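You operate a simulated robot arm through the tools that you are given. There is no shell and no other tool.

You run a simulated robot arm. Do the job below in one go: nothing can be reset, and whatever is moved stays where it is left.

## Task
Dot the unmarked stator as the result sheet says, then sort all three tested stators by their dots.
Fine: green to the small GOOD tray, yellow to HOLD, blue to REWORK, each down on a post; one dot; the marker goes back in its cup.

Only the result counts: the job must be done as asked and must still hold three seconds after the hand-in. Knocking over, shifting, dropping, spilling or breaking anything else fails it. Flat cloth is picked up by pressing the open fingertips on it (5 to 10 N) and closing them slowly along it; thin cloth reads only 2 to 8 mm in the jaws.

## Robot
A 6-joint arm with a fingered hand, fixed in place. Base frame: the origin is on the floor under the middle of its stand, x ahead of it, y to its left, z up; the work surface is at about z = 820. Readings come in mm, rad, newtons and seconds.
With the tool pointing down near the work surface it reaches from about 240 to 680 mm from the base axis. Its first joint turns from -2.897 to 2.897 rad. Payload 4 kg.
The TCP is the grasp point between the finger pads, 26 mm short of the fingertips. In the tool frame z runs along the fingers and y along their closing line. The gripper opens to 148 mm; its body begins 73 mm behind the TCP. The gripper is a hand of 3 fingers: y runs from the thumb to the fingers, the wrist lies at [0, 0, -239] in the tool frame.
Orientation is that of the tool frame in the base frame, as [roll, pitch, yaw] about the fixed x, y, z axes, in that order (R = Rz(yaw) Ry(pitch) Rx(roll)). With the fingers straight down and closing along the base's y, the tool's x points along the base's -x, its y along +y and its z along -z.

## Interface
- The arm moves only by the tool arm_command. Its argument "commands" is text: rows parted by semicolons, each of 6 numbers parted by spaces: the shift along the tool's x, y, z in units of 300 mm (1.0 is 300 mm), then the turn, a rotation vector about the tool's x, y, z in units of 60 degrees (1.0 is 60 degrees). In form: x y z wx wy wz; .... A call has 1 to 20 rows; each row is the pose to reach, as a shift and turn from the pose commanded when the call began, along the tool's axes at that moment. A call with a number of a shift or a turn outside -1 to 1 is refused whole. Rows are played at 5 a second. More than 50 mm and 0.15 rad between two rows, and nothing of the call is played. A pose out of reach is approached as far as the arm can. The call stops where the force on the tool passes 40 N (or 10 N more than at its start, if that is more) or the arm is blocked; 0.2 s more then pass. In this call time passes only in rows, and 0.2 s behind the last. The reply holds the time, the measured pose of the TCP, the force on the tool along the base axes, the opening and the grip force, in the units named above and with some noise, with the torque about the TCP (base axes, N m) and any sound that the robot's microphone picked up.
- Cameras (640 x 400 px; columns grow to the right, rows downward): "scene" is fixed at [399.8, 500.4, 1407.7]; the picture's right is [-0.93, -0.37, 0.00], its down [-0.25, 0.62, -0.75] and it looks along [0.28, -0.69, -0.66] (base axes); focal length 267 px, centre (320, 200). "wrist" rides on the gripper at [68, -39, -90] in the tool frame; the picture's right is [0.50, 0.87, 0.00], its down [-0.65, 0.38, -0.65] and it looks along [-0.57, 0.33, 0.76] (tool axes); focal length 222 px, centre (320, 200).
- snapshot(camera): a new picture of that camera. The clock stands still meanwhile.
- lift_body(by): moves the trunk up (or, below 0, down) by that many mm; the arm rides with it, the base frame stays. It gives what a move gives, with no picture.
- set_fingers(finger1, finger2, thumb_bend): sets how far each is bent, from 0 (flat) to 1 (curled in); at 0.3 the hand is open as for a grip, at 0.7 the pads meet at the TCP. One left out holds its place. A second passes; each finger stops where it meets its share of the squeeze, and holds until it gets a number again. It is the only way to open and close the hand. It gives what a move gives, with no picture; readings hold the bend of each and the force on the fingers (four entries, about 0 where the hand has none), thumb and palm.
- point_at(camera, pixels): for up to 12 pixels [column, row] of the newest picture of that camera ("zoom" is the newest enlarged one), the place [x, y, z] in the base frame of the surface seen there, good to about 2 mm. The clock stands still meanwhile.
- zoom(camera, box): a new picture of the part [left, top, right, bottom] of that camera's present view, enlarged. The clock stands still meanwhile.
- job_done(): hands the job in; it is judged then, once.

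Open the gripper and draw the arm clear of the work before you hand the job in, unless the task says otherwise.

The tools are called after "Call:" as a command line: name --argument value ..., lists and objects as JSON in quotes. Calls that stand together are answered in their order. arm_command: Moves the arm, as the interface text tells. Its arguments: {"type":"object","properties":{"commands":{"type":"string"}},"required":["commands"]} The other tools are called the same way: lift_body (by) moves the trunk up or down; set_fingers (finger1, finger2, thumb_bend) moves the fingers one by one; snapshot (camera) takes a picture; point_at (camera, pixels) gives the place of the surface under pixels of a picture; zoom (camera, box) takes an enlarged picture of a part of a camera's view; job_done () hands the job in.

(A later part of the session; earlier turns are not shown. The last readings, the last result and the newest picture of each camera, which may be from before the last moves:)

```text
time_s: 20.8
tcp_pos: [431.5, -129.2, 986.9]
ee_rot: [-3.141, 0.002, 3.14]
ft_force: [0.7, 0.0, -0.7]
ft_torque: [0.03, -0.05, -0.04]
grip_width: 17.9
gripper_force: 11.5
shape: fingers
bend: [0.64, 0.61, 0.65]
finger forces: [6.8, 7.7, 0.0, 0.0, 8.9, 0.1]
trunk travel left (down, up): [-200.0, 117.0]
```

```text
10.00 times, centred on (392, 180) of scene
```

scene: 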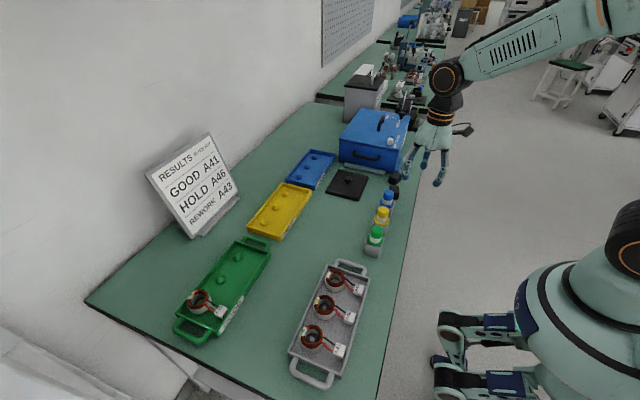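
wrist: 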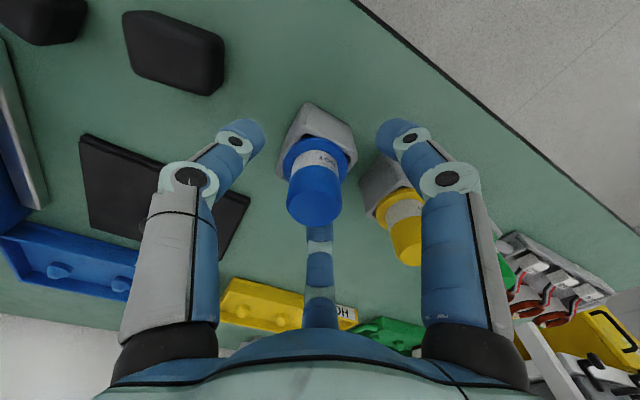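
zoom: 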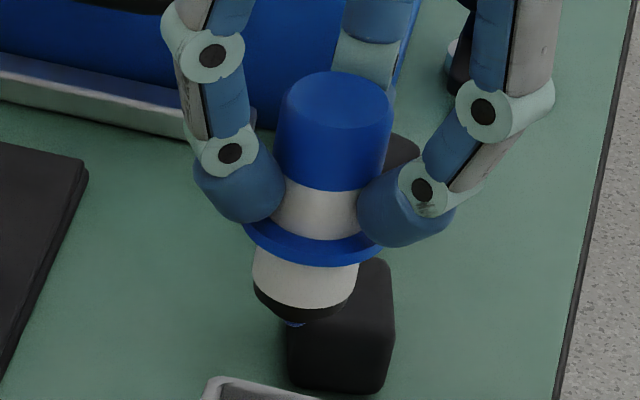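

The small blue tip shows at about zoom (294,323). I measure it along with the black cone and barrel.

Call:
point_at --camera "zoom" --pixels '[[294, 323], [300, 323], [288, 322], [296, 316], [262, 295], [345, 305], [305, 312], [305, 290], [256, 265], [358, 270], [247, 232], [376, 245]]'

Call:
point_at --camera "zoom" --pixels '[[335, 100], [290, 95], [385, 110], [335, 75], [335, 125], [315, 258], [300, 261], [330, 261]]'

```text
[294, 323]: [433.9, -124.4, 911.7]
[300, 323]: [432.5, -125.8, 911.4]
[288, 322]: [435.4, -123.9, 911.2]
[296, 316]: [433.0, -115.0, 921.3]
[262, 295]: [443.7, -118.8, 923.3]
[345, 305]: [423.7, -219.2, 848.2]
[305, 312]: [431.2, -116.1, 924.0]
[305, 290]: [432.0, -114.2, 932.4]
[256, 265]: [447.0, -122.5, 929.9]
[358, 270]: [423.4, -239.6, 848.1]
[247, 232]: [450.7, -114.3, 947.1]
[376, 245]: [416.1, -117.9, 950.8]
```

```text
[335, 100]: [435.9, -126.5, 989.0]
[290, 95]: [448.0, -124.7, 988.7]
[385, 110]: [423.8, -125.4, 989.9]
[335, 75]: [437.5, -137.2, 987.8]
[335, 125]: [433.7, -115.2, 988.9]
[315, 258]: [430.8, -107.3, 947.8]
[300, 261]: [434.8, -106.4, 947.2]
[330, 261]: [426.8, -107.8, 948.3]
```

The tip is about 2.5 mm +x, 2 mm +y and 77 mm below the TCP. I raise and carry the marker over to A43's patch near (512.5,167), staying at z≈1027.

Call:
arm_command --commands "0 0 -0.067 0 0 0; 0 0 -0.133 0 0 0; -0.033 0.123 -0.133 0 0 0; -0.065 0.245 -0.133 0 0 0; -0.098 0.368 -0.133 0 0 0; -0.131 0.491 -0.133 0 0 0; -0.164 0.614 -0.133 0 0 0; -0.196 0.736 -0.133 0 0 0; -0.229 0.859 -0.133 0 0 0; -0.262 0.982 -0.133 0 0 0; -0.262 0.982 -0.133 0 0 0"

Call:
snapshot --camera "scene"

Call:
zoom --camera "scene" --box '[280, 180, 380, 310]'

```text
time_s: 23.2
tcp_pos: [510.5, 165.1, 1027.9]
ee_rot: [3.142, -0.001, -3.141]
ft_force: [0.2, -0.6, -0.3]
ft_torque: [-0.01, 0.0, -0.01]
grip_width: 17.6
gripper_force: 12.2
shape: fingers
bend: [0.64, 0.61, 0.65]
finger forces: [6.6, 7.9, 0.0, 0.0, 8.9, 0.0]
trunk travel left (down, up): [-200.0, 117.0]
```

```text
taken
```

scene: 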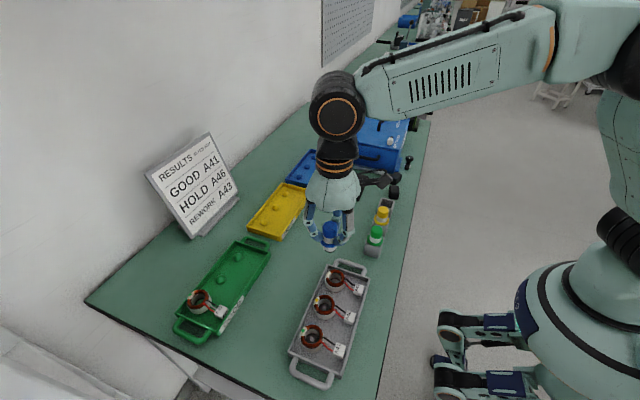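

```text
3.08 times, centred on (330, 245) of scene
```

zoom: 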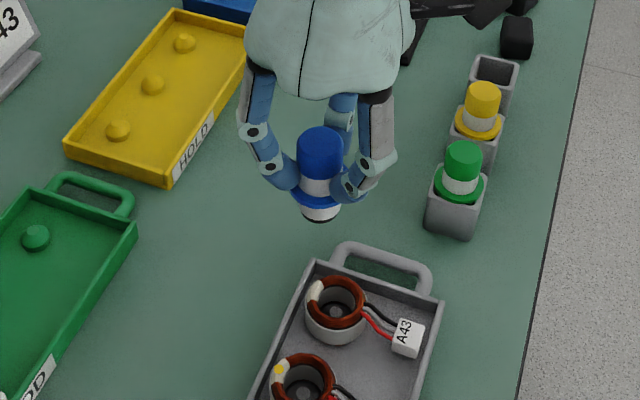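

The marker hangs above the patch. I lower to TCP z≈968 (tip ≈ 891) and measure tip and patch together.

Call:
arm_command --commands "0 0 0.07 0 0 0; 0 0 0.14 0 0 0; 0 0 0.2 0 0 0; 0 0 0.2 0 0 0"

Call:
zoom --camera "scene" --box '[310, 225, 362, 290]'

```text
time_s: 24.2
tcp_pos: [509.8, 164.6, 967.5]
ee_rot: [3.14, 0.0, -3.141]
ft_force: [0.0, 1.3, -0.7]
ft_torque: [0.0, 0.01, 0.0]
grip_width: 17.7
gripper_force: 11.7
shape: fingers
bend: [0.64, 0.61, 0.65]
finger forces: [6.6, 7.9, 0.0, 0.0, 8.9, 0.0]
trunk travel left (down, up): [-200.0, 117.0]
```

```text
6.15 times, centred on (336, 258) of scene
```

zoom: 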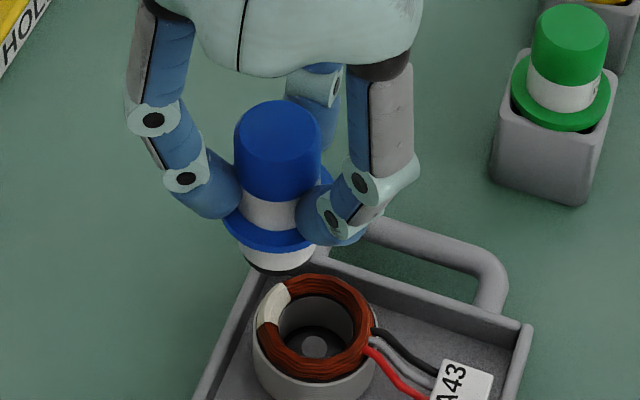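

The tip is hidden by the barrel here. I measure the white patch's corners (zoom (258..290, 285..325)) and the marker's top and flange to compute the axis.

Call:
point_at --camera "zoom" --pixels '[[271, 306], [285, 287], [262, 325], [277, 325], [289, 296], [265, 300], [278, 310], [276, 132], [238, 135], [320, 138], [276, 105], [275, 160]]'

Call:
point_at --camera "zoom" --pixels '[[224, 225], [262, 250], [285, 252], [275, 251], [310, 238], [247, 255], [314, 250], [265, 270], [285, 268], [300, 262], [252, 262], [276, 271]]'

```text
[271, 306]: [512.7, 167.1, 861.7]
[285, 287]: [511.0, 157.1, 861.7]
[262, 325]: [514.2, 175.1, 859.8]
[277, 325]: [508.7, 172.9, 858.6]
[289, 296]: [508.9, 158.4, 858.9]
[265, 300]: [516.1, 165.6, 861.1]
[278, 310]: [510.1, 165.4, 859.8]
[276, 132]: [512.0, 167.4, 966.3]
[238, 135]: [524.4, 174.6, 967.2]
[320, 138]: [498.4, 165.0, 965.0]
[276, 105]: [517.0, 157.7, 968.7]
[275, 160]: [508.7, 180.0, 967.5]
```

```text
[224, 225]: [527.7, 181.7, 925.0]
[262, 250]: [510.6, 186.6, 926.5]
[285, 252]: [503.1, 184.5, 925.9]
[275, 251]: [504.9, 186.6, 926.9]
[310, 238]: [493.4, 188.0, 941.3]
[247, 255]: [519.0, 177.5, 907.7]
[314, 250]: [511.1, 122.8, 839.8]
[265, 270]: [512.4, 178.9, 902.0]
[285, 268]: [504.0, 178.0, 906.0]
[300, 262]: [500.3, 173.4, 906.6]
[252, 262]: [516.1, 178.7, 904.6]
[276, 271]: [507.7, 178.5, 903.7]
```

Marker axis ≈ (511.7,167.5), patch centre (512.5,167,861): aligned. I lower 24 mm to hover just above the patch.

Call:
arm_command --commands "0 0 0.03 0 0 0; 0 0 0.06 0 0 0; 0 0 0.08 0 0 0; 0 0 0.08 0 0 0"

Call:
zoom --camera "scene" --box '[310, 235, 362, 300]'

Call:
zoom --camera "wrist" --box '[220, 60, 420, 260]'

```text
time_s: 25.2
tcp_pos: [511.2, 166.7, 941.9]
ee_rot: [-3.14, -0.001, 3.141]
ft_force: [-0.9, -0.2, -0.5]
ft_torque: [0.0, 0.0, 0.0]
grip_width: 17.5
gripper_force: 11.9
shape: fingers
bend: [0.64, 0.61, 0.65]
finger forces: [6.6, 8.1, 0.0, 0.1, 8.9, 0.1]
trunk travel left (down, up): [-200.0, 117.0]
```

```text
6.15 times, centred on (336, 268) of scene
```

zoom: 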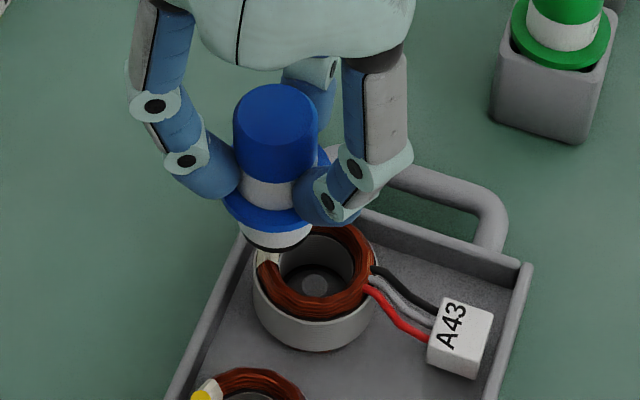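

```text
2.00 times, centred on (320, 160) of wrist
```

zoom: 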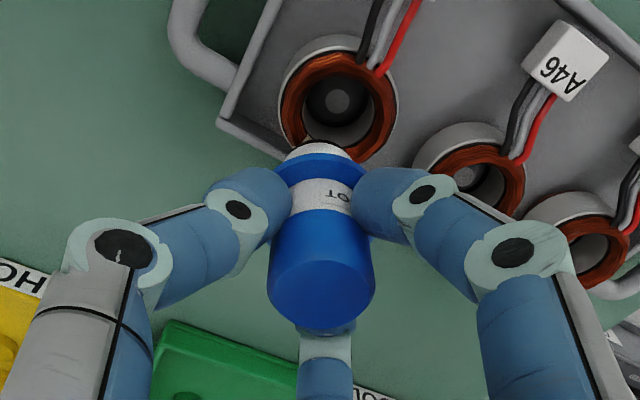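

Tip should be about 3–4 mm above the patch. I step down 1.5 mm and watch the force.

Call:
arm_command --commands "0 0 0.003 0 0 0; 0 0 0.005 0 0 0; 0 0 0.005 0 0 0"

```text
time_s: 26.0
tcp_pos: [510.0, 165.5, 943.0]
ee_rot: [-3.141, 0.001, -3.141]
ft_force: [-0.8, -0.5, 0.1]
ft_torque: [0.01, -0.01, -0.02]
grip_width: 17.5
gripper_force: 12.1
shape: fingers
bend: [0.64, 0.61, 0.65]
finger forces: [6.6, 8.0, 0.0, 0.0, 8.8, 0.0]
trunk travel left (down, up): [-200.0, 117.0]
```

No contact yet. Another 1.2 mm down in small rows.

Call:
arm_command --commands "0 0 0.002 0 0 0; 0 0 0.004 0 0 0; 0 0 0.004 0 0 0"

Call:
zoom --camera "scene" --box '[320, 255, 346, 285]'

```text
time_s: 26.8
tcp_pos: [509.9, 165.3, 941.1]
ee_rot: [-3.14, 0.004, -3.141]
ft_force: [-0.7, -0.9, 5.5]
ft_torque: [-0.01, -0.04, -0.01]
grip_width: 17.4
gripper_force: 13.6
shape: fingers
bend: [0.64, 0.62, 0.66]
finger forces: [7.5, 8.7, 0.0, 0.0, 9.9, 0.0]
trunk travel left (down, up): [-200.0, 117.0]
```

```text
13.33 times, centred on (333, 270) of scene
```

zoom: 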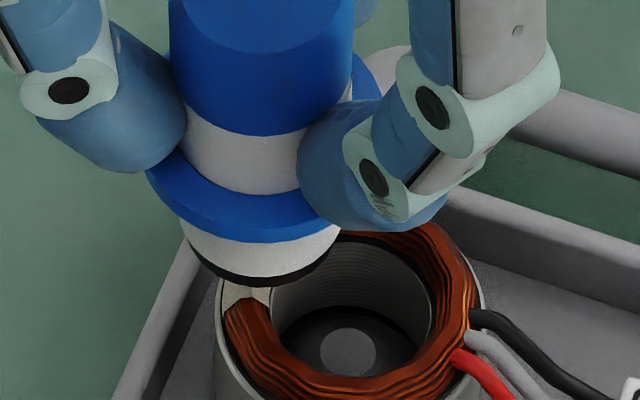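

Force z is 5.5 N: the tip is pressed on the patch. I lift straight up and look at the result.

Call:
arm_command --commands "0 0 -0.02 0 0 0; 0 0 -0.06 0 0 0; 0 0 -0.13 0 0 0; 0 0 -0.2 0 0 0; 0 0 -0.27 0 0 0"

Call:
zoom --camera "scene" --box '[315, 255, 365, 300]'

Call:
zoom --camera "scene" --box '[300, 180, 380, 310]'

```text
time_s: 28.0
tcp_pos: [509.9, 166.1, 1021.1]
ee_rot: [3.141, 0.002, -3.139]
ft_force: [0.3, 0.8, -0.9]
ft_torque: [0.0, 0.03, -0.01]
grip_width: 17.3
gripper_force: 12.6
shape: fingers
bend: [0.64, 0.62, 0.66]
finger forces: [7.2, 8.5, 0.0, 0.1, 9.5, 0.1]
trunk travel left (down, up): [-200.0, 117.0]
```

```text
8.89 times, centred on (340, 278) of scene
```

zoom: 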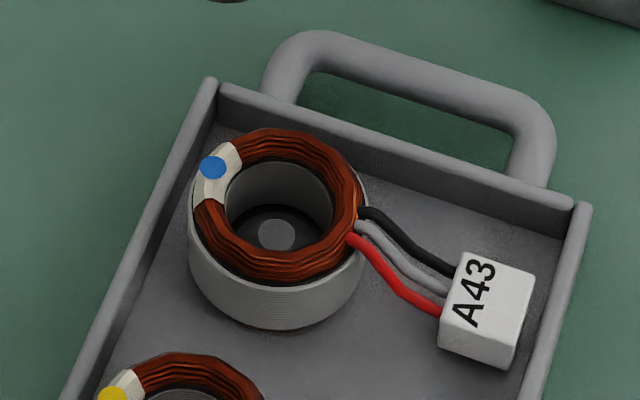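

```text
3.08 times, centred on (340, 245) of scene
```

zoom: 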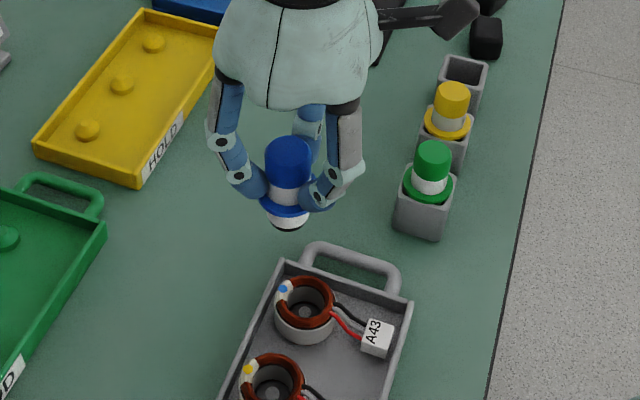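

A single blue dot sits on A43's patch. I carry the marker back above its cup (reverse of the outbound shift).

Call:
arm_command --commands "0.033 -0.123 0 0 0 0; 0.065 -0.245 0 0 0 0; 0.098 -0.368 0 0 0 0; 0.131 -0.491 0 0 0 0; 0.164 -0.614 0 0 0 0; 0.196 -0.736 0 0 0 0; 0.229 -0.859 0 0 0 0; 0.262 -0.982 0 0 0 0; 0.262 -0.982 0.08 0 0 0; 0.262 -0.982 0.134 0 0 0; 0.262 -0.982 0.134 0 0 0"

Call:
zoom --camera "scene" --box '[365, 150, 421, 215]'

```text
time_s: 30.4
tcp_pos: [432.7, -129.0, 979.5]
ee_rot: [-3.141, -0.001, -3.141]
ft_force: [0.1, -0.4, -1.0]
ft_torque: [-0.01, 0.01, 0.0]
grip_width: 17.5
gripper_force: 12.7
shape: fingers
bend: [0.64, 0.62, 0.66]
finger forces: [6.8, 8.4, 0.0, 0.0, 9.3, 0.1]
trunk travel left (down, up): [-200.0, 117.0]
```

```text
6.15 times, centred on (393, 182) of scene
```

zoom: 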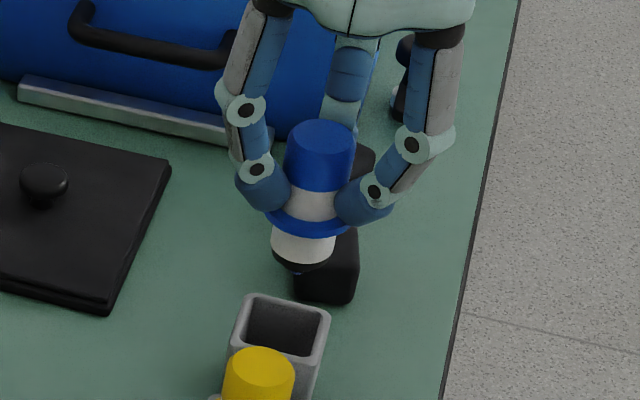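

Marker is back above the cup. I measure the cup's rim corners and the tip to confirm alignment.

Call:
point_at --camera "zoom" --pixels '[[246, 300], [326, 313], [315, 357], [235, 340], [299, 273], [295, 271], [303, 272], [275, 225], [350, 232], [310, 236], [320, 150], [240, 320]]'

```text
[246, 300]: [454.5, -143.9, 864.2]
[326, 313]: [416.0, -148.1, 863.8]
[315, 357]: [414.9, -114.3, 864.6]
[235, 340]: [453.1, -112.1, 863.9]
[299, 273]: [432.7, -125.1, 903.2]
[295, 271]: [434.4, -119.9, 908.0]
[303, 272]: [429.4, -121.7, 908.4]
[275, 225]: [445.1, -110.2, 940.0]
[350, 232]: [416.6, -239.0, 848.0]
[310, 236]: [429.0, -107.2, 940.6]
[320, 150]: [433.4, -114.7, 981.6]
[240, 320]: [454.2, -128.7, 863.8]
```

Cup centre (434.5,-129.5) matches the tip. I descend to just above the seated height, slowly, force-limited.

Call:
arm_command --commands "0 0 0.05 0 0 0; 0 0 0.1 0 0 0; 0 0 0.14 0 0 0; 0 0 0.17 0 0 0; 0 0 0.2 0 0 0; 0 0 0.22 0 0 0; 0 0 0.235 0 0 0; 0 0 0.242 0 0 0; 0 0 0.246 0 0 0"

Call:
zoom --camera "scene" --box '[372, 185, 404, 215]'

```text
time_s: 32.4
tcp_pos: [432.4, -129.8, 908.9]
ee_rot: [3.14, 0.001, -3.142]
ft_force: [-0.2, -0.3, -0.4]
ft_torque: [0.01, -0.01, 0.02]
grip_width: 17.7
gripper_force: 12.3
shape: fingers
bend: [0.64, 0.62, 0.66]
finger forces: [6.8, 8.2, 0.0, 0.1, 9.7, 0.0]
trunk travel left (down, up): [-200.0, 117.0]
```

```text
13.33 times, centred on (388, 200) of scene
```

zoom: 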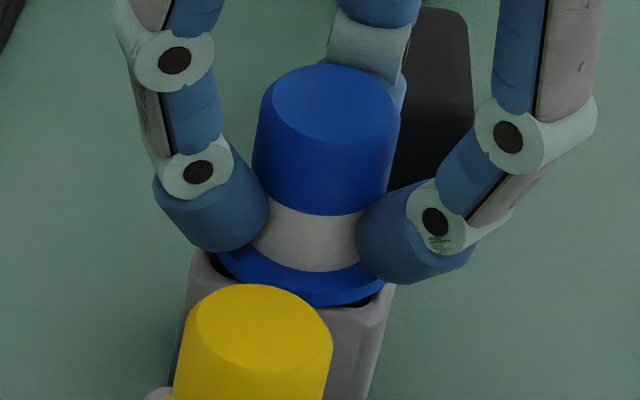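

Close to seated. I lower in 0.6–1 mm steps watching for a force rise.

Call:
arm_command --commands "0 0 0.002 0 0 0; 0 0 0.004 0 0 0; 0 0 0.004 0 0 0"

Call:
arm_command --commands "0 0 0.002 0 0 0; 0 0 0.003 0 0 0; 0 0 0.003 0 0 0"

```text
time_s: 33.2
tcp_pos: [431.8, -129.0, 906.1]
ee_rot: [3.14, 0.001, -3.141]
ft_force: [0.2, -0.7, 0.0]
ft_torque: [-0.01, 0.0, 0.01]
grip_width: 17.5
gripper_force: 12.3
shape: fingers
bend: [0.64, 0.62, 0.66]
finger forces: [6.5, 8.1, 0.1, 0.1, 10.1, 0.0]
trunk travel left (down, up): [-200.0, 117.0]
```

```text
time_s: 34.0
tcp_pos: [432.2, -128.4, 906.0]
ee_rot: [3.141, 0.001, 3.142]
ft_force: [0.2, -1.8, 2.0]
ft_torque: [-0.06, -0.04, -0.01]
grip_width: 17.1
gripper_force: 13.0
shape: fingers
bend: [0.64, 0.62, 0.66]
finger forces: [6.6, 7.9, 0.0, 0.0, 10.7, 0.0]
trunk travel left (down, up): [-200.0, 117.0]
```

A 2 N upward force shows it is seated. I open the fingers gently.

Call:
set_fingers --finger1 0.62 --finger2 0.61 --thumb_bend 0.63

Call:
set_fingers --finger1 0.55 --finger2 0.55 --thumb_bend 0.55

Call:
zoom --camera "scene" --box '[360, 175, 412, 235]'

```text
time_s: 35.0
tcp_pos: [432.3, -128.7, 905.0]
ee_rot: [3.141, 0.001, 3.141]
ft_force: [-0.2, 0.8, 0.5]
ft_torque: [-0.02, 0.02, -0.01]
grip_width: 22.0
gripper_force: 0.1
shape: fingers
bend: [0.62, 0.61, 0.63]
finger forces: [0.0, 0.5, 0.1, 0.0, 0.7, 0.0]
trunk travel left (down, up): [-200.0, 117.0]
```

```text
time_s: 36.0
tcp_pos: [431.9, -127.6, 904.6]
ee_rot: [3.141, 0.001, 3.141]
ft_force: [-0.4, 0.6, 0.1]
ft_torque: [0.0, -0.01, 0.02]
grip_width: 45.1
gripper_force: 0.1
shape: fingers
bend: [0.55, 0.55, 0.55]
finger forces: [0.0, 0.0, 0.0, 0.0, 0.0, 0.1]
trunk travel left (down, up): [-200.0, 117.0]
```

```text
6.67 times, centred on (386, 205) of scene
```

zoom: 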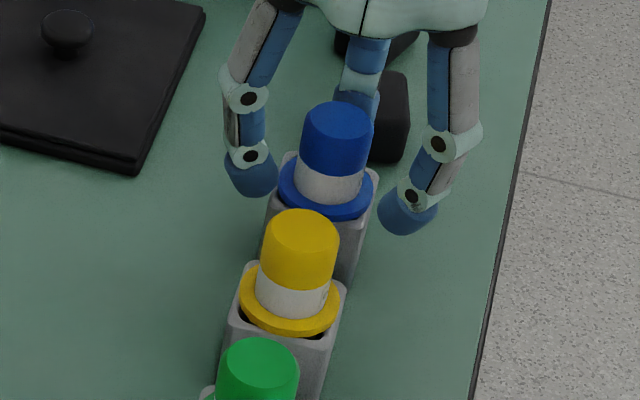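

The marker is upright in its cup. I open slightly more and rise straight up.

Call:
set_fingers --finger1 0.5 --finger2 0.5 --thumb_bend 0.5

Call:
arm_command --commands "0 0 -0.05 0 0 0; 0 0 -0.12 0 0 0; 0 0 -0.2 0 0 0; 0 0 -0.28 0 0 0; 0 0 -0.36 0 0 0"

Call:
snapshot --camera "scene"

```text
time_s: 37.0
tcp_pos: [432.2, -129.2, 905.6]
ee_rot: [3.14, -0.001, 3.141]
ft_force: [0.2, -0.6, 0.7]
ft_torque: [0.0, 0.0, 0.0]
grip_width: 61.2
gripper_force: 0.1
shape: fingers
bend: [0.5, 0.5, 0.5]
finger forces: [0.0, 0.0, 0.1, 0.0, 0.0, 0.0]
trunk travel left (down, up): [-200.0, 117.0]
```

```text
time_s: 38.2
tcp_pos: [432.0, -128.5, 1012.9]
ee_rot: [3.141, -0.001, -3.141]
ft_force: [-0.6, 0.2, 0.8]
ft_torque: [0.03, 0.0, 0.04]
grip_width: 61.8
gripper_force: 0.2
shape: fingers
bend: [0.5, 0.5, 0.5]
finger forces: [0.0, 0.1, 0.1, 0.1, 0.0, 0.0]
trunk travel left (down, up): [-200.0, 117.0]
```

```text
taken
```

scene: 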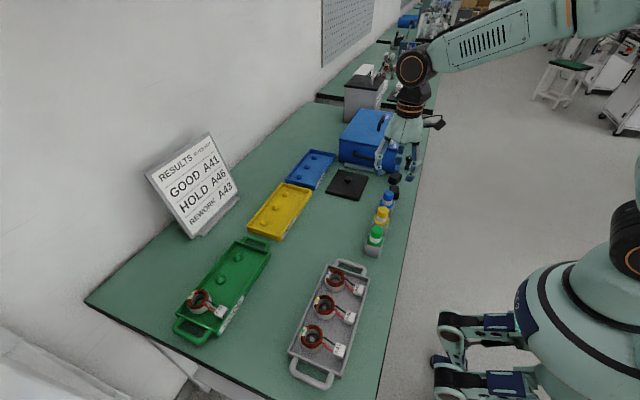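

Marker returned, cups unmoved. Now I study A41's profile (cup rim height, wires, tray walls) for the grasp.

Call:
zoom --camera "scene" --box '[285, 310, 360, 395]'

Call:
zoom --camera "scene" --box '[305, 285, 365, 325]'

```text
4.71 times, centred on (322, 352) of scene
```

zoom: 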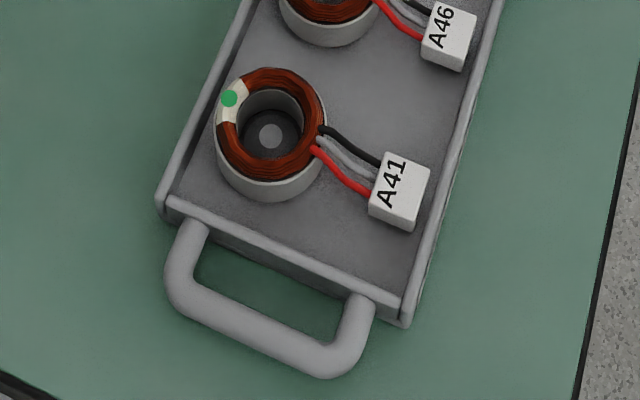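

```text
10.00 times, centred on (335, 305) of scene
```

zoom: 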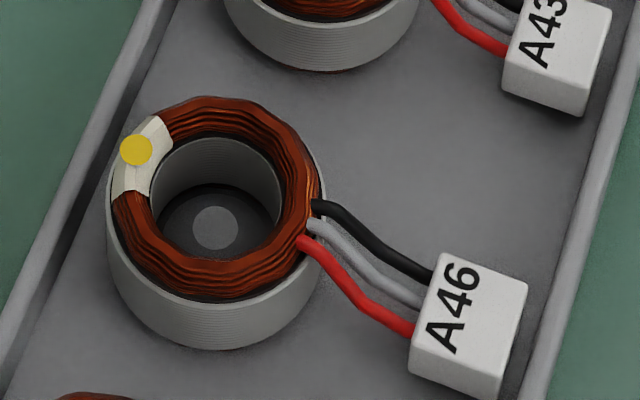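

I probe A46's cup rim and body heights on this zoom, plus wires, tag and the tray's floor/wall.

Call:
point_at --camera "zoom" --pixels '[[215, 302], [215, 312], [215, 345], [112, 235], [112, 260], [300, 290], [318, 170], [213, 228], [380, 245], [365, 295], [470, 260], [470, 390]]'

Call:
point_at --camera "zoom" --pixels '[[415, 350], [440, 255], [526, 283], [505, 395], [180, 5], [120, 95], [90, 130], [70, 260], [590, 190], [615, 190], [215, 290], [325, 205]]'

```text
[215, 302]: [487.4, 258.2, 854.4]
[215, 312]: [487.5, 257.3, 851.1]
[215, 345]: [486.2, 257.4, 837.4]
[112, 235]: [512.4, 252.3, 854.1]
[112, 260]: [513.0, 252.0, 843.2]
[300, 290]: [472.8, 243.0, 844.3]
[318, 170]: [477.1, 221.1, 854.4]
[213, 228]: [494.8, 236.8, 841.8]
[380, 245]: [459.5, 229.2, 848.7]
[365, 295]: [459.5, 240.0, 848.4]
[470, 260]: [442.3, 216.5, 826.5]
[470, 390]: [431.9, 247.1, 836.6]
```

```text
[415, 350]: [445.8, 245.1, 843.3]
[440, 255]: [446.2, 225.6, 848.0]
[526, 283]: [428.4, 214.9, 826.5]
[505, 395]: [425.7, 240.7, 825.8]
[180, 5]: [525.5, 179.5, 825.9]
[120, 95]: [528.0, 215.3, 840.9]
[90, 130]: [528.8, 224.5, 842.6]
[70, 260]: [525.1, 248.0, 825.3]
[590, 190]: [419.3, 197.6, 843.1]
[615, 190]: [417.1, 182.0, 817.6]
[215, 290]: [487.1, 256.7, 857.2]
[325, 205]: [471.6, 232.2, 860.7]
```

A46's cup rim is at z≈854, coil top 861, tray wall 842.5, posts 70 mm apart (y≈166, 236, 306). I will grasp with the hand tilted outward 20° so the stator stays level at the far trays. First I move toward A46 at a safe height.

Call:
arm_command --commands "-0.016 0.152 0 0 0 0; -0.032 0.304 0 0 0 0; -0.048 0.456 0 0 0 0; -0.064 0.608 0 0 0 0; -0.08 0.76 0 0 0 0; -0.095 0.91 0 0 0 0"

Call:
arm_command --commands "0 0.1 0 0 -0.0667 0; 0 0.2 0 0 -0.1333 0; 0 0.305 0 0 -0.2 0; 0 0.305 0 0 -0.2667 0; 0 0.305 0 0 -0.3333 0"

Call:
arm_command --commands "0 0 0 0 0 0.125; 0 0 0 0 0 0.25; 0 0 0 0 0 0.375; 0 0 0 0 0 0.5; 0 0 0 0 0 0.5"

Call:
set_fingers --finger1 0.54 --finger2 0.54 --thumb_bend 0.54

Call:
snapshot --camera "wrist"

Call:
snapshot --camera "scene"

```text
time_s: 39.6
tcp_pos: [458.6, 144.6, 1013.7]
ee_rot: [-3.14, 0.002, -3.141]
ft_force: [-0.3, -0.2, 0.0]
ft_torque: [-0.01, 0.0, 0.0]
grip_width: 61.8
gripper_force: 0.0
shape: fingers
bend: [0.5, 0.5, 0.5]
finger forces: [0.1, 0.0, 0.0, 0.1, 0.0, 0.0]
trunk travel left (down, up): [-200.0, 117.0]
```

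```text
time_s: 40.8
tcp_pos: [460.0, 235.6, 1013.1]
ee_rot: [-3.141, 0.351, -3.14]
ft_force: [0.2, 0.0, 0.4]
ft_torque: [-0.01, 0.01, -0.01]
grip_width: 61.8
gripper_force: 0.0
shape: fingers
bend: [0.5, 0.5, 0.5]
finger forces: [0.0, 0.1, 0.1, 0.0, 0.0, 0.1]
trunk travel left (down, up): [-200.0, 117.0]
```

```text
time_s: 42.0
tcp_pos: [460.5, 235.0, 1012.7]
ee_rot: [2.959, 0.3, 2.592]
ft_force: [0.2, -0.2, 0.4]
ft_torque: [0.0, -0.04, -0.02]
grip_width: 61.6
gripper_force: 0.2
shape: fingers
bend: [0.5, 0.5, 0.5]
finger forces: [0.1, 0.0, 0.1, 0.0, 0.0, 0.0]
trunk travel left (down, up): [-200.0, 117.0]
```

```text
time_s: 43.0
tcp_pos: [460.0, 236.2, 1012.9]
ee_rot: [2.961, 0.302, 2.592]
ft_force: [0.3, 0.1, -0.3]
ft_torque: [0.03, -0.01, 0.01]
grip_width: 49.5
gripper_force: 0.1
shape: fingers
bend: [0.54, 0.54, 0.54]
finger forces: [0.0, 0.0, 0.0, 0.0, 0.1, 0.1]
trunk travel left (down, up): [-200.0, 117.0]
```

```text
taken
```

wrist: 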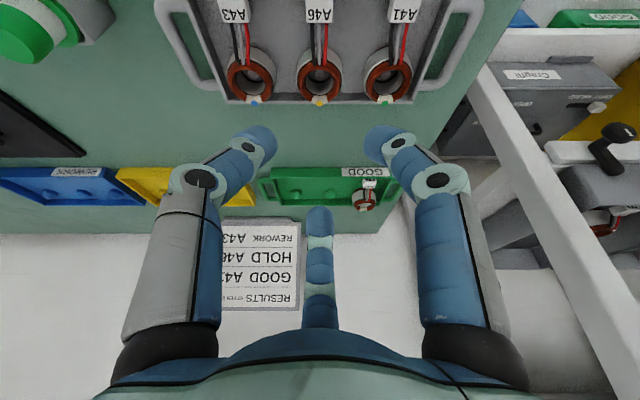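

```text
taken
```

scene: 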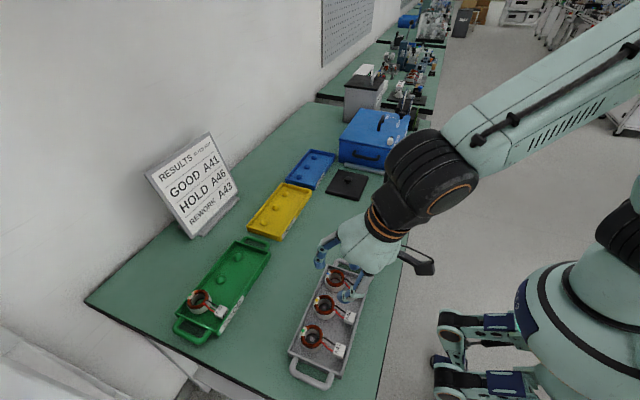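

Orientation is as planned (tool z ≈ [0.343, 0, -0.939]) and A46 sits at wrist column 320. I zoom the wrist view on the tray to refine the stator centres.

Call:
zoom --camera "wrist" --box '[210, 0, 430, 120]'

```text
2.91 times, centred on (320, 60) of wrist
```

zoom: 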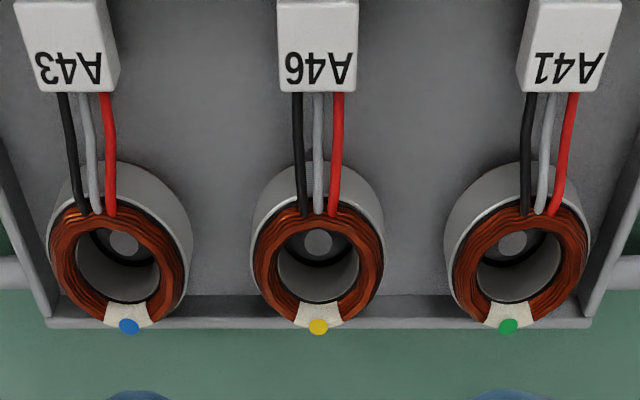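

I measure the posts (visible discs), rims, tags and walls in this zoom.

Call:
point_at --camera "zoom" --pixels '[[318, 242], [124, 243], [512, 243], [252, 245], [385, 245], [318, 328], [318, 215], [280, 50], [358, 50], [318, 320], [48, 240], [590, 245]]'

Call:
point_at --camera "zoom" --pixels '[[318, 315], [220, 322], [420, 322], [220, 300], [20, 260], [5, 200], [635, 200], [620, 260], [318, 185], [297, 130], [340, 130], [318, 95]]'

```text
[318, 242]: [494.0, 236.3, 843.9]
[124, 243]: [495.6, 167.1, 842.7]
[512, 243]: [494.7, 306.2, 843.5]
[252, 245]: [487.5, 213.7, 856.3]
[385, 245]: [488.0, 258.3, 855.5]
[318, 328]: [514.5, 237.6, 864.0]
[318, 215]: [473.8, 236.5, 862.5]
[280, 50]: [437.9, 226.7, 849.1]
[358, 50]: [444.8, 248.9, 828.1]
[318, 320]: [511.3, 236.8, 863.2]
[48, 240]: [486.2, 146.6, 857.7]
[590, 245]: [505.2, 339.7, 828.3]
```

```text
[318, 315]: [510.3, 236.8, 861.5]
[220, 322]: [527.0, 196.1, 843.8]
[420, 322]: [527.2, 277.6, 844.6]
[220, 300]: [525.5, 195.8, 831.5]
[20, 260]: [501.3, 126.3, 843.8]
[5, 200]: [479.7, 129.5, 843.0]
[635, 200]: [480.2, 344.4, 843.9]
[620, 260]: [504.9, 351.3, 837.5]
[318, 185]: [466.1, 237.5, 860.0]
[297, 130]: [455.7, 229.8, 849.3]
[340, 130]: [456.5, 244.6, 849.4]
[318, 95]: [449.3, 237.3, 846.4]
```

Posts are at (494.6; 166.7 / 236.5 / 306.3). I move to the pre-grasp point 60 mm back along the tool axis from the A46 grasp pose.

Call:
arm_command --commands "0.0246 -0.0132 0.0944 0 0 0; 0.0492 -0.0263 0.1888 0 0 0; 0.0738 -0.0395 0.2832 0 0 0; 0.0738 -0.0395 0.2832 0 0 0"

Call:
snapshot --camera "wrist"

Call:
zoom --camera "scene" --box '[290, 220, 400, 340]'

```text
time_s: 44.0
tcp_pos: [466.5, 235.5, 924.8]
ee_rot: [2.959, 0.303, 2.591]
ft_force: [1.2, -0.6, -0.6]
ft_torque: [0.0, -0.01, 0.0]
grip_width: 49.6
gripper_force: 0.1
shape: fingers
bend: [0.54, 0.54, 0.54]
finger forces: [0.0, 0.0, 0.1, 0.0, 0.1, 0.0]
trunk travel left (down, up): [-200.0, 117.0]
```

```text
taken
```

wrist: 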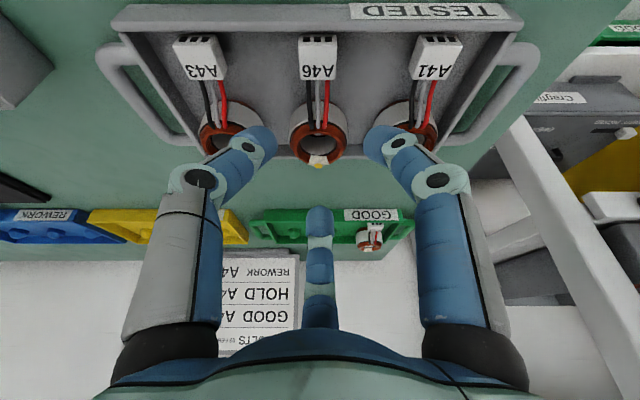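

```text
3.33 times, centred on (345, 280) of scene
```

zoom: 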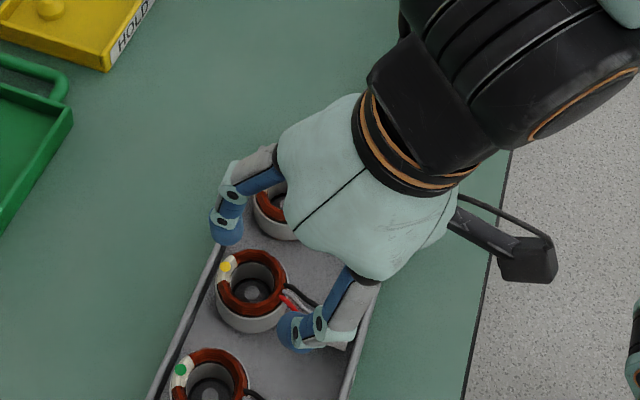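

The near fingers straddle A46 symmetrically. I advance 35 mm along the tool axis with a 1 mm +y correction.

Call:
arm_command --commands "0.0015 0.0026 0.04 0 0 0; 0.0015 0.0026 0.08 0 0 0; 0.0015 0.0026 0.117 0 0 0; 0.0015 0.0026 0.117 0 0 0"

Call:
snapshot --camera "wrist"

Call:
zoom --camera "scene" --box '[300, 260, 370, 340]'

```text
time_s: 45.0
tcp_pos: [478.0, 238.4, 891.7]
ee_rot: [2.96, 0.301, 2.592]
ft_force: [0.2, 0.2, 1.2]
ft_torque: [0.01, 0.03, 0.01]
grip_width: 49.3
gripper_force: 0.0
shape: fingers
bend: [0.54, 0.54, 0.54]
finger forces: [0.1, 0.0, 0.1, 0.0, 0.1, 0.1]
trunk travel left (down, up): [-200.0, 117.0]
```

```text
taken
```

wrist: 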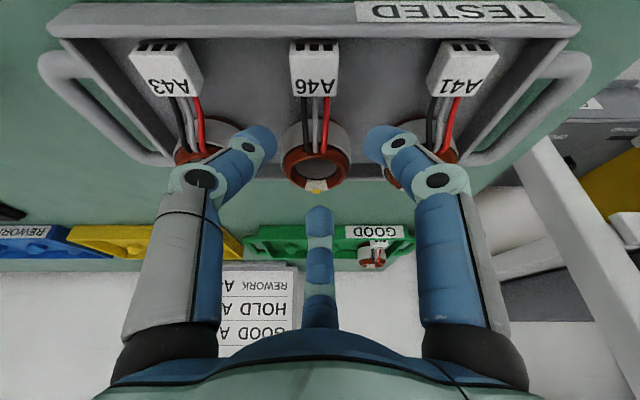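

```text
5.00 times, centred on (335, 300) of scene
```

zoom: 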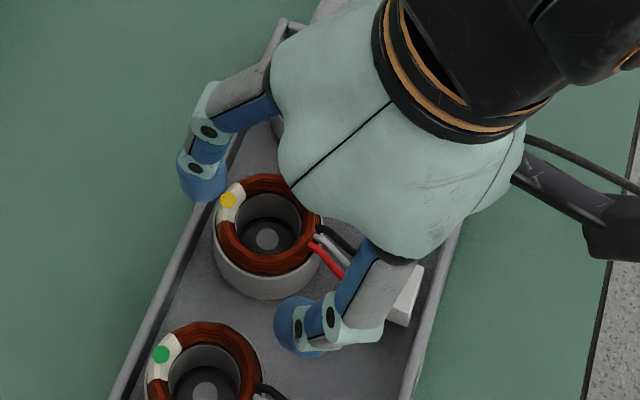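

Centred within about a millimetre. I advance 15 mm more and check clearances.

Call:
arm_command --commands "0 0 0.025 0 0 0; 0 0 0.05 0 0 0; 0 0 0.05 0 0 0"

Call:
snapshot --camera "wrist"

Call:
zoom --camera "scene" --box '[300, 265, 360, 335]'

```text
time_s: 45.8
tcp_pos: [483.5, 237.2, 878.2]
ee_rot: [2.962, 0.302, 2.591]
ft_force: [0.7, -0.9, -0.5]
ft_torque: [0.0, -0.03, -0.01]
grip_width: 49.4
gripper_force: 0.1
shape: fingers
bend: [0.54, 0.54, 0.54]
finger forces: [0.0, 0.1, 0.0, 0.0, 0.0, 0.0]
trunk travel left (down, up): [-200.0, 117.0]
```

```text
taken
```

wrist: 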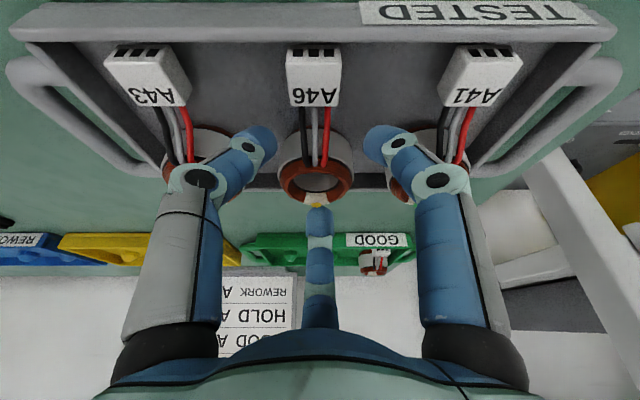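

```text
5.71 times, centred on (330, 300) of scene
```

zoom: 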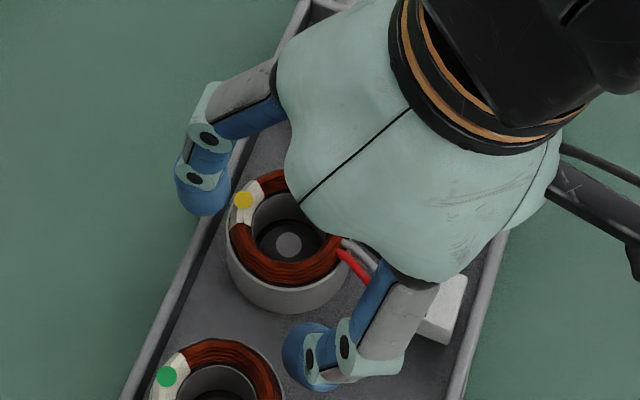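

I measure the far fingertip (zoom ~205,210) and the near fingertip (~305,385) heights relative to the wall and floor.

Call:
point_at --camera "zoom" --pixels '[[205, 213], [190, 205], [222, 205], [228, 190], [205, 195], [310, 387], [290, 370], [285, 345], [300, 330], [320, 388], [245, 240], [300, 310]]'

Call:
point_at --camera "wrist" --pixels '[[318, 208], [318, 215], [318, 225], [270, 140], [276, 145], [262, 130], [370, 140], [364, 145], [318, 160], [340, 185], [296, 185], [318, 195]]'

```text
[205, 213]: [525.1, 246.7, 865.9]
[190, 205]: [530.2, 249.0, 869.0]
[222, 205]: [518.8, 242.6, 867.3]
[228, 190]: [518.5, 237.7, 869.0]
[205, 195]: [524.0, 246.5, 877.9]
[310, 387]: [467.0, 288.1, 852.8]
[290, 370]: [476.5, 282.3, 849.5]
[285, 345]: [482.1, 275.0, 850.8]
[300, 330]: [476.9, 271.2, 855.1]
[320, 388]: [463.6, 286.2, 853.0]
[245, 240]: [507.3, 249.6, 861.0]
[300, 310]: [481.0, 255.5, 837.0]
```

```text
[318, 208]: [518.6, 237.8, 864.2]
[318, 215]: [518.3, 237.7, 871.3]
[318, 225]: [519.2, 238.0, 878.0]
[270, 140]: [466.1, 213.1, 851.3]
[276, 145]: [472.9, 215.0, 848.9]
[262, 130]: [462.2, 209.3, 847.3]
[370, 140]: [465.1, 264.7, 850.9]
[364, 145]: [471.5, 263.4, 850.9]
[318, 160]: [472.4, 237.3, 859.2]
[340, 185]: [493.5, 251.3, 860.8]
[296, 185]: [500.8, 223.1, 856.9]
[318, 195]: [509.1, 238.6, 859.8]
```

The far fingertip bottom (z≈866) needs to come lower: I advance about 16.5 mm more along the tool axis with 1.4 mm +x centring, leaving the near tips around z≈831.

Call:
arm_command --commands "-0.002 0.001 0.02 0 0 0; -0.0038 0.0022 0.04 0 0 0; -0.0038 0.0022 0.05 0 0 0; -0.0038 0.0022 0.0566 0 0 0; -0.0038 0.0022 0.0566 0 0 0"

Call:
snapshot --camera "wrist"

Call:
zoom --camera "scene" --box '[300, 265, 360, 335]'

```text
time_s: 46.8
tcp_pos: [490.2, 237.7, 867.4]
ee_rot: [2.954, 0.306, 2.588]
ft_force: [-3.8, -2.3, 22.9]
ft_torque: [-0.68, 0.37, -0.06]
grip_width: 47.9
gripper_force: 11.4
shape: fingers
bend: [0.54, 0.54, 0.53]
finger forces: [2.8, 0.0, 0.0, 0.0, 19.7, 0.0]
trunk travel left (down, up): [-200.0, 117.0]
stopped in row 4: the force on the tool passed its limit at 43 N (the readings are from after the stop); the commanded pose is now the measured one
```

```text
taken
```

wrist: 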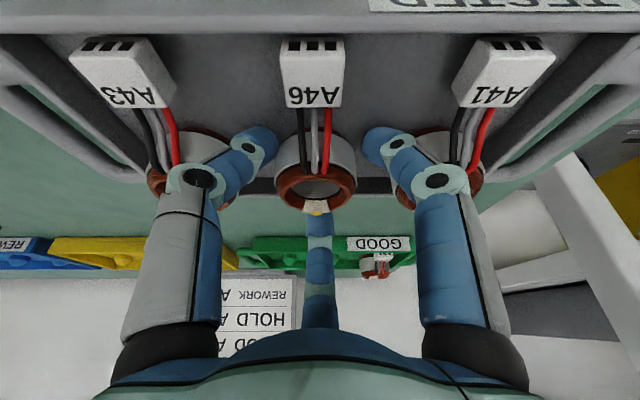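

```text
5.71 times, centred on (330, 300) of scene
```

zoom: 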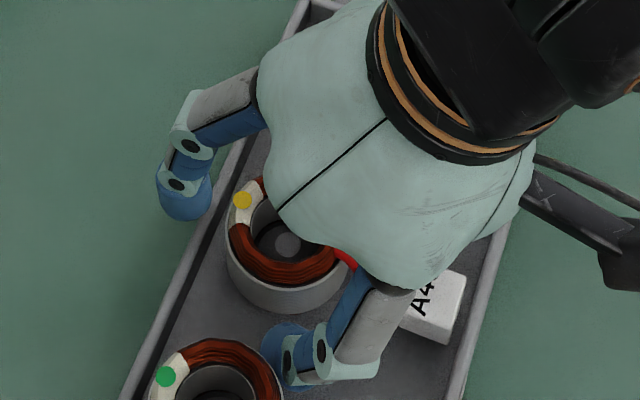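

The near fingertips (thumb 19.7 N) have touched the tray floor. I back off 5 mm along the tool axis right away and check.

Call:
arm_command --commands "0 0 -0.01 0 0 0; 0 0 -0.017 0 0 0; 0 0 -0.017 0 0 0"

Call:
snapshot --camera "wrist"

Call:
zoom --camera "scene" --box '[295, 255, 375, 345]'

```text
time_s: 47.6
tcp_pos: [488.9, 237.9, 868.6]
ee_rot: [2.958, 0.302, 2.591]
ft_force: [-0.2, 0.2, -0.1]
ft_torque: [0.0, 0.01, 0.02]
grip_width: 48.4
gripper_force: 0.0
shape: fingers
bend: [0.54, 0.54, 0.54]
finger forces: [0.0, 0.0, 0.0, 0.1, 0.1, 0.0]
trunk travel left (down, up): [-200.0, 117.0]
```

```text
taken
```

wrist: 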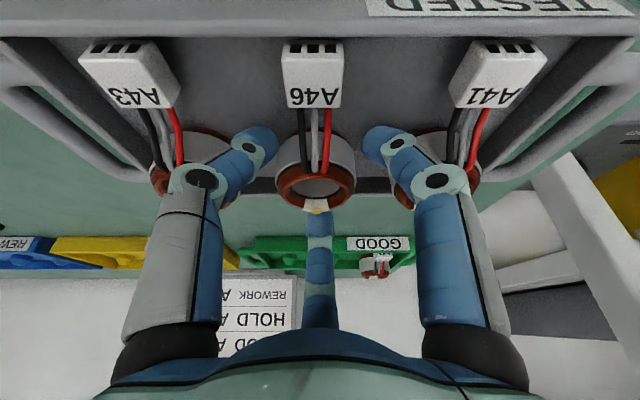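

```text
4.44 times, centred on (335, 300) of scene
```

zoom: 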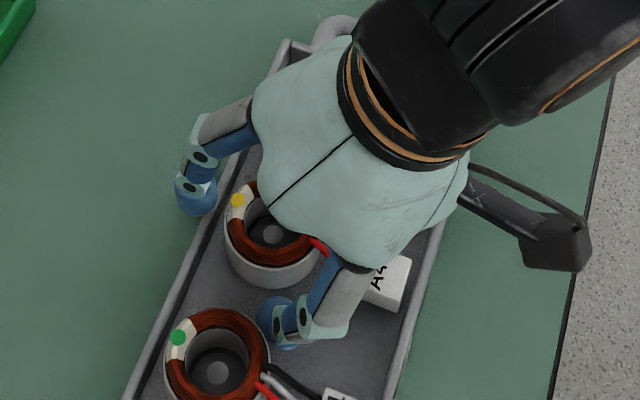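

Contact is gone. I measure the far and near fingertips and check the tray and stators did not shift.

Call:
point_at --camera "wrist" --pixels '[[318, 213], [318, 218], [318, 230], [275, 148], [366, 148], [318, 190], [276, 185], [354, 185], [318, 203], [230, 186], [430, 165], [390, 178]]'

Call:
point_at --camera "zoom" --pixels '[[195, 213], [212, 205], [272, 345], [258, 320], [285, 348], [218, 371], [273, 232], [240, 200], [290, 45], [150, 315], [410, 260], [178, 337]]'

```text
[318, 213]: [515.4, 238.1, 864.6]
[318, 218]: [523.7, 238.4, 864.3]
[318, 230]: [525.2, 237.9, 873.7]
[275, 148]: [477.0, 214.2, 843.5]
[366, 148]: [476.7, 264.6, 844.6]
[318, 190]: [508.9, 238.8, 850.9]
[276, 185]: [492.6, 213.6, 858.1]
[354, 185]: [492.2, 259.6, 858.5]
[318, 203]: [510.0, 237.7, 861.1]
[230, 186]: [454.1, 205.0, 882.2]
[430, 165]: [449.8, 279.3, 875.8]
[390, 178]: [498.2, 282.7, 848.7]
```

```text
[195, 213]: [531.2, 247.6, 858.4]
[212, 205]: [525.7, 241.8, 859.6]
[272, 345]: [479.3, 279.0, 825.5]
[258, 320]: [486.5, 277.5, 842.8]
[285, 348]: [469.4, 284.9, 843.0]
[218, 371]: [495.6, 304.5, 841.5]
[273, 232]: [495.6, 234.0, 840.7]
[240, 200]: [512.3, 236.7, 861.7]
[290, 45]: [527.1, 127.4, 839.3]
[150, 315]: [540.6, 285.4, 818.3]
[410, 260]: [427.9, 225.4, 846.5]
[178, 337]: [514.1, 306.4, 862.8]
```

Tray and stators are unchanged. I read the pose again to be sure of the true height.

Call:
arm_command --commands "0 0 0 0 0 0; 0 0 0 0 0 0; 0 0 0 0 0 0"

Call:
zoom --camera "wrist" --box '[240, 100, 400, 240]'

```text
time_s: 48.4
tcp_pos: [490.0, 237.3, 869.7]
ee_rot: [2.958, 0.302, 2.589]
ft_force: [-0.3, -0.5, -0.4]
ft_torque: [-0.01, 0.01, 0.01]
grip_width: 48.7
gripper_force: 0.0
shape: fingers
bend: [0.54, 0.54, 0.54]
finger forces: [0.0, 0.1, 0.1, 0.0, 0.0, 0.0]
trunk travel left (down, up): [-200.0, 117.0]
```

```text
2.86 times, centred on (320, 170) of wrist
```

zoom: 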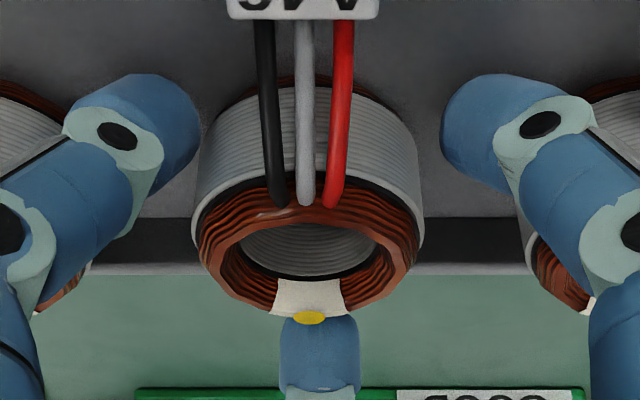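

The view shows the hand about 2 mm too far +y. I correct −1.8 mm in y, reduce the tilt to 17.5°, and pre-close to 0.56.

Call:
arm_command --commands "-0.0015 -0.0026 0 0.0104 0.018 0; -0.003 -0.0052 0 0.0208 0.0361 0; -0.003 -0.0052 0 0.0208 0.0361 0"

Call:
set_fingers --finger1 0.56 --finger2 0.56 --thumb_bend 0.56

Call:
zoom --camera "wrist" --box '[240, 100, 400, 240]'

Call:
zoom --camera "scene" --box '[305, 265, 365, 335]'

```text
time_s: 49.2
tcp_pos: [489.4, 235.8, 869.3]
ee_rot: [2.982, 0.266, 2.598]
ft_force: [-0.2, -0.2, 0.7]
ft_torque: [-0.02, 0.04, 0.03]
grip_width: 48.3
gripper_force: 0.0
shape: fingers
bend: [0.54, 0.54, 0.54]
finger forces: [0.0, 0.0, 0.1, 0.0, 0.0, 0.0]
trunk travel left (down, up): [-200.0, 117.0]
```

```text
time_s: 50.2
tcp_pos: [488.6, 235.7, 870.5]
ee_rot: [2.981, 0.267, 2.597]
ft_force: [0.3, 0.1, -0.5]
ft_torque: [0.0, -0.01, 0.0]
grip_width: 43.0
gripper_force: 0.1
shape: fingers
bend: [0.56, 0.56, 0.56]
finger forces: [0.1, 0.0, 0.2, 0.0, 0.0, 0.1]
trunk travel left (down, up): [-200.0, 117.0]
```

```text
2.86 times, centred on (320, 170) of wrist
```

zoom: 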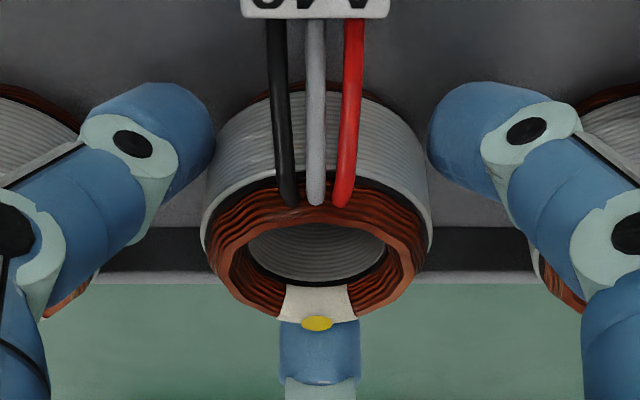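

```text
5.71 times, centred on (335, 300) of scene
```

zoom: 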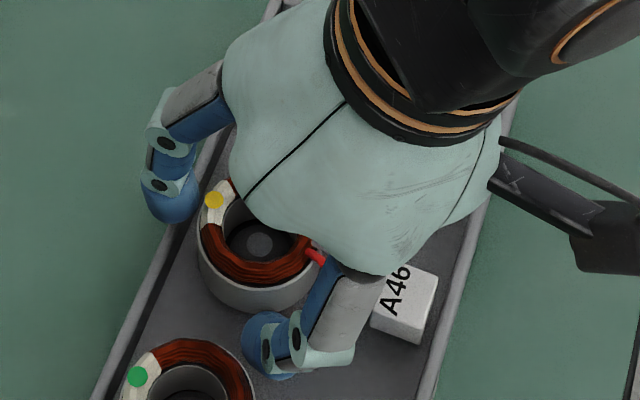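

Now symmetric (tips at 214/428 around stator 205–430). I lower 3.5 mm straight down, watching the force.

Call:
arm_command --commands "0.0015 -0.0009 0.0055 0 0 0; 0.0031 -0.0018 0.0111 0 0 0; 0.0031 -0.0018 0.0111 0 0 0"

Call:
arm_command --commands "0 0 0 0 0 0; 0 0 0 0 0 0"

Call:
zoom --camera "scene" --box '[305, 265, 365, 335]'

```text
time_s: 51.0
tcp_pos: [488.3, 236.9, 865.9]
ee_rot: [2.981, 0.267, 2.598]
ft_force: [-1.3, 0.2, 4.7]
ft_torque: [0.0, 0.07, -0.04]
grip_width: 42.7
gripper_force: 1.9
shape: fingers
bend: [0.56, 0.56, 0.56]
finger forces: [1.3, 0.1, 0.0, 0.1, 2.7, 0.0]
trunk travel left (down, up): [-200.0, 117.0]
```

```text
time_s: 51.6
tcp_pos: [489.3, 235.7, 865.9]
ee_rot: [2.981, 0.267, 2.597]
ft_force: [-0.8, -1.3, 4.5]
ft_torque: [-0.15, 0.12, -0.02]
grip_width: 42.7
gripper_force: 2.6
shape: fingers
bend: [0.56, 0.56, 0.56]
finger forces: [1.0, 0.1, 0.0, 0.0, 4.2, 0.0]
trunk travel left (down, up): [-200.0, 117.0]
```

```text
5.71 times, centred on (335, 300) of scene
```

zoom: 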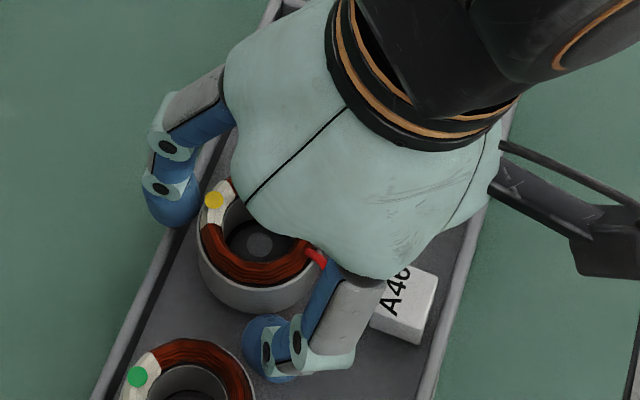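

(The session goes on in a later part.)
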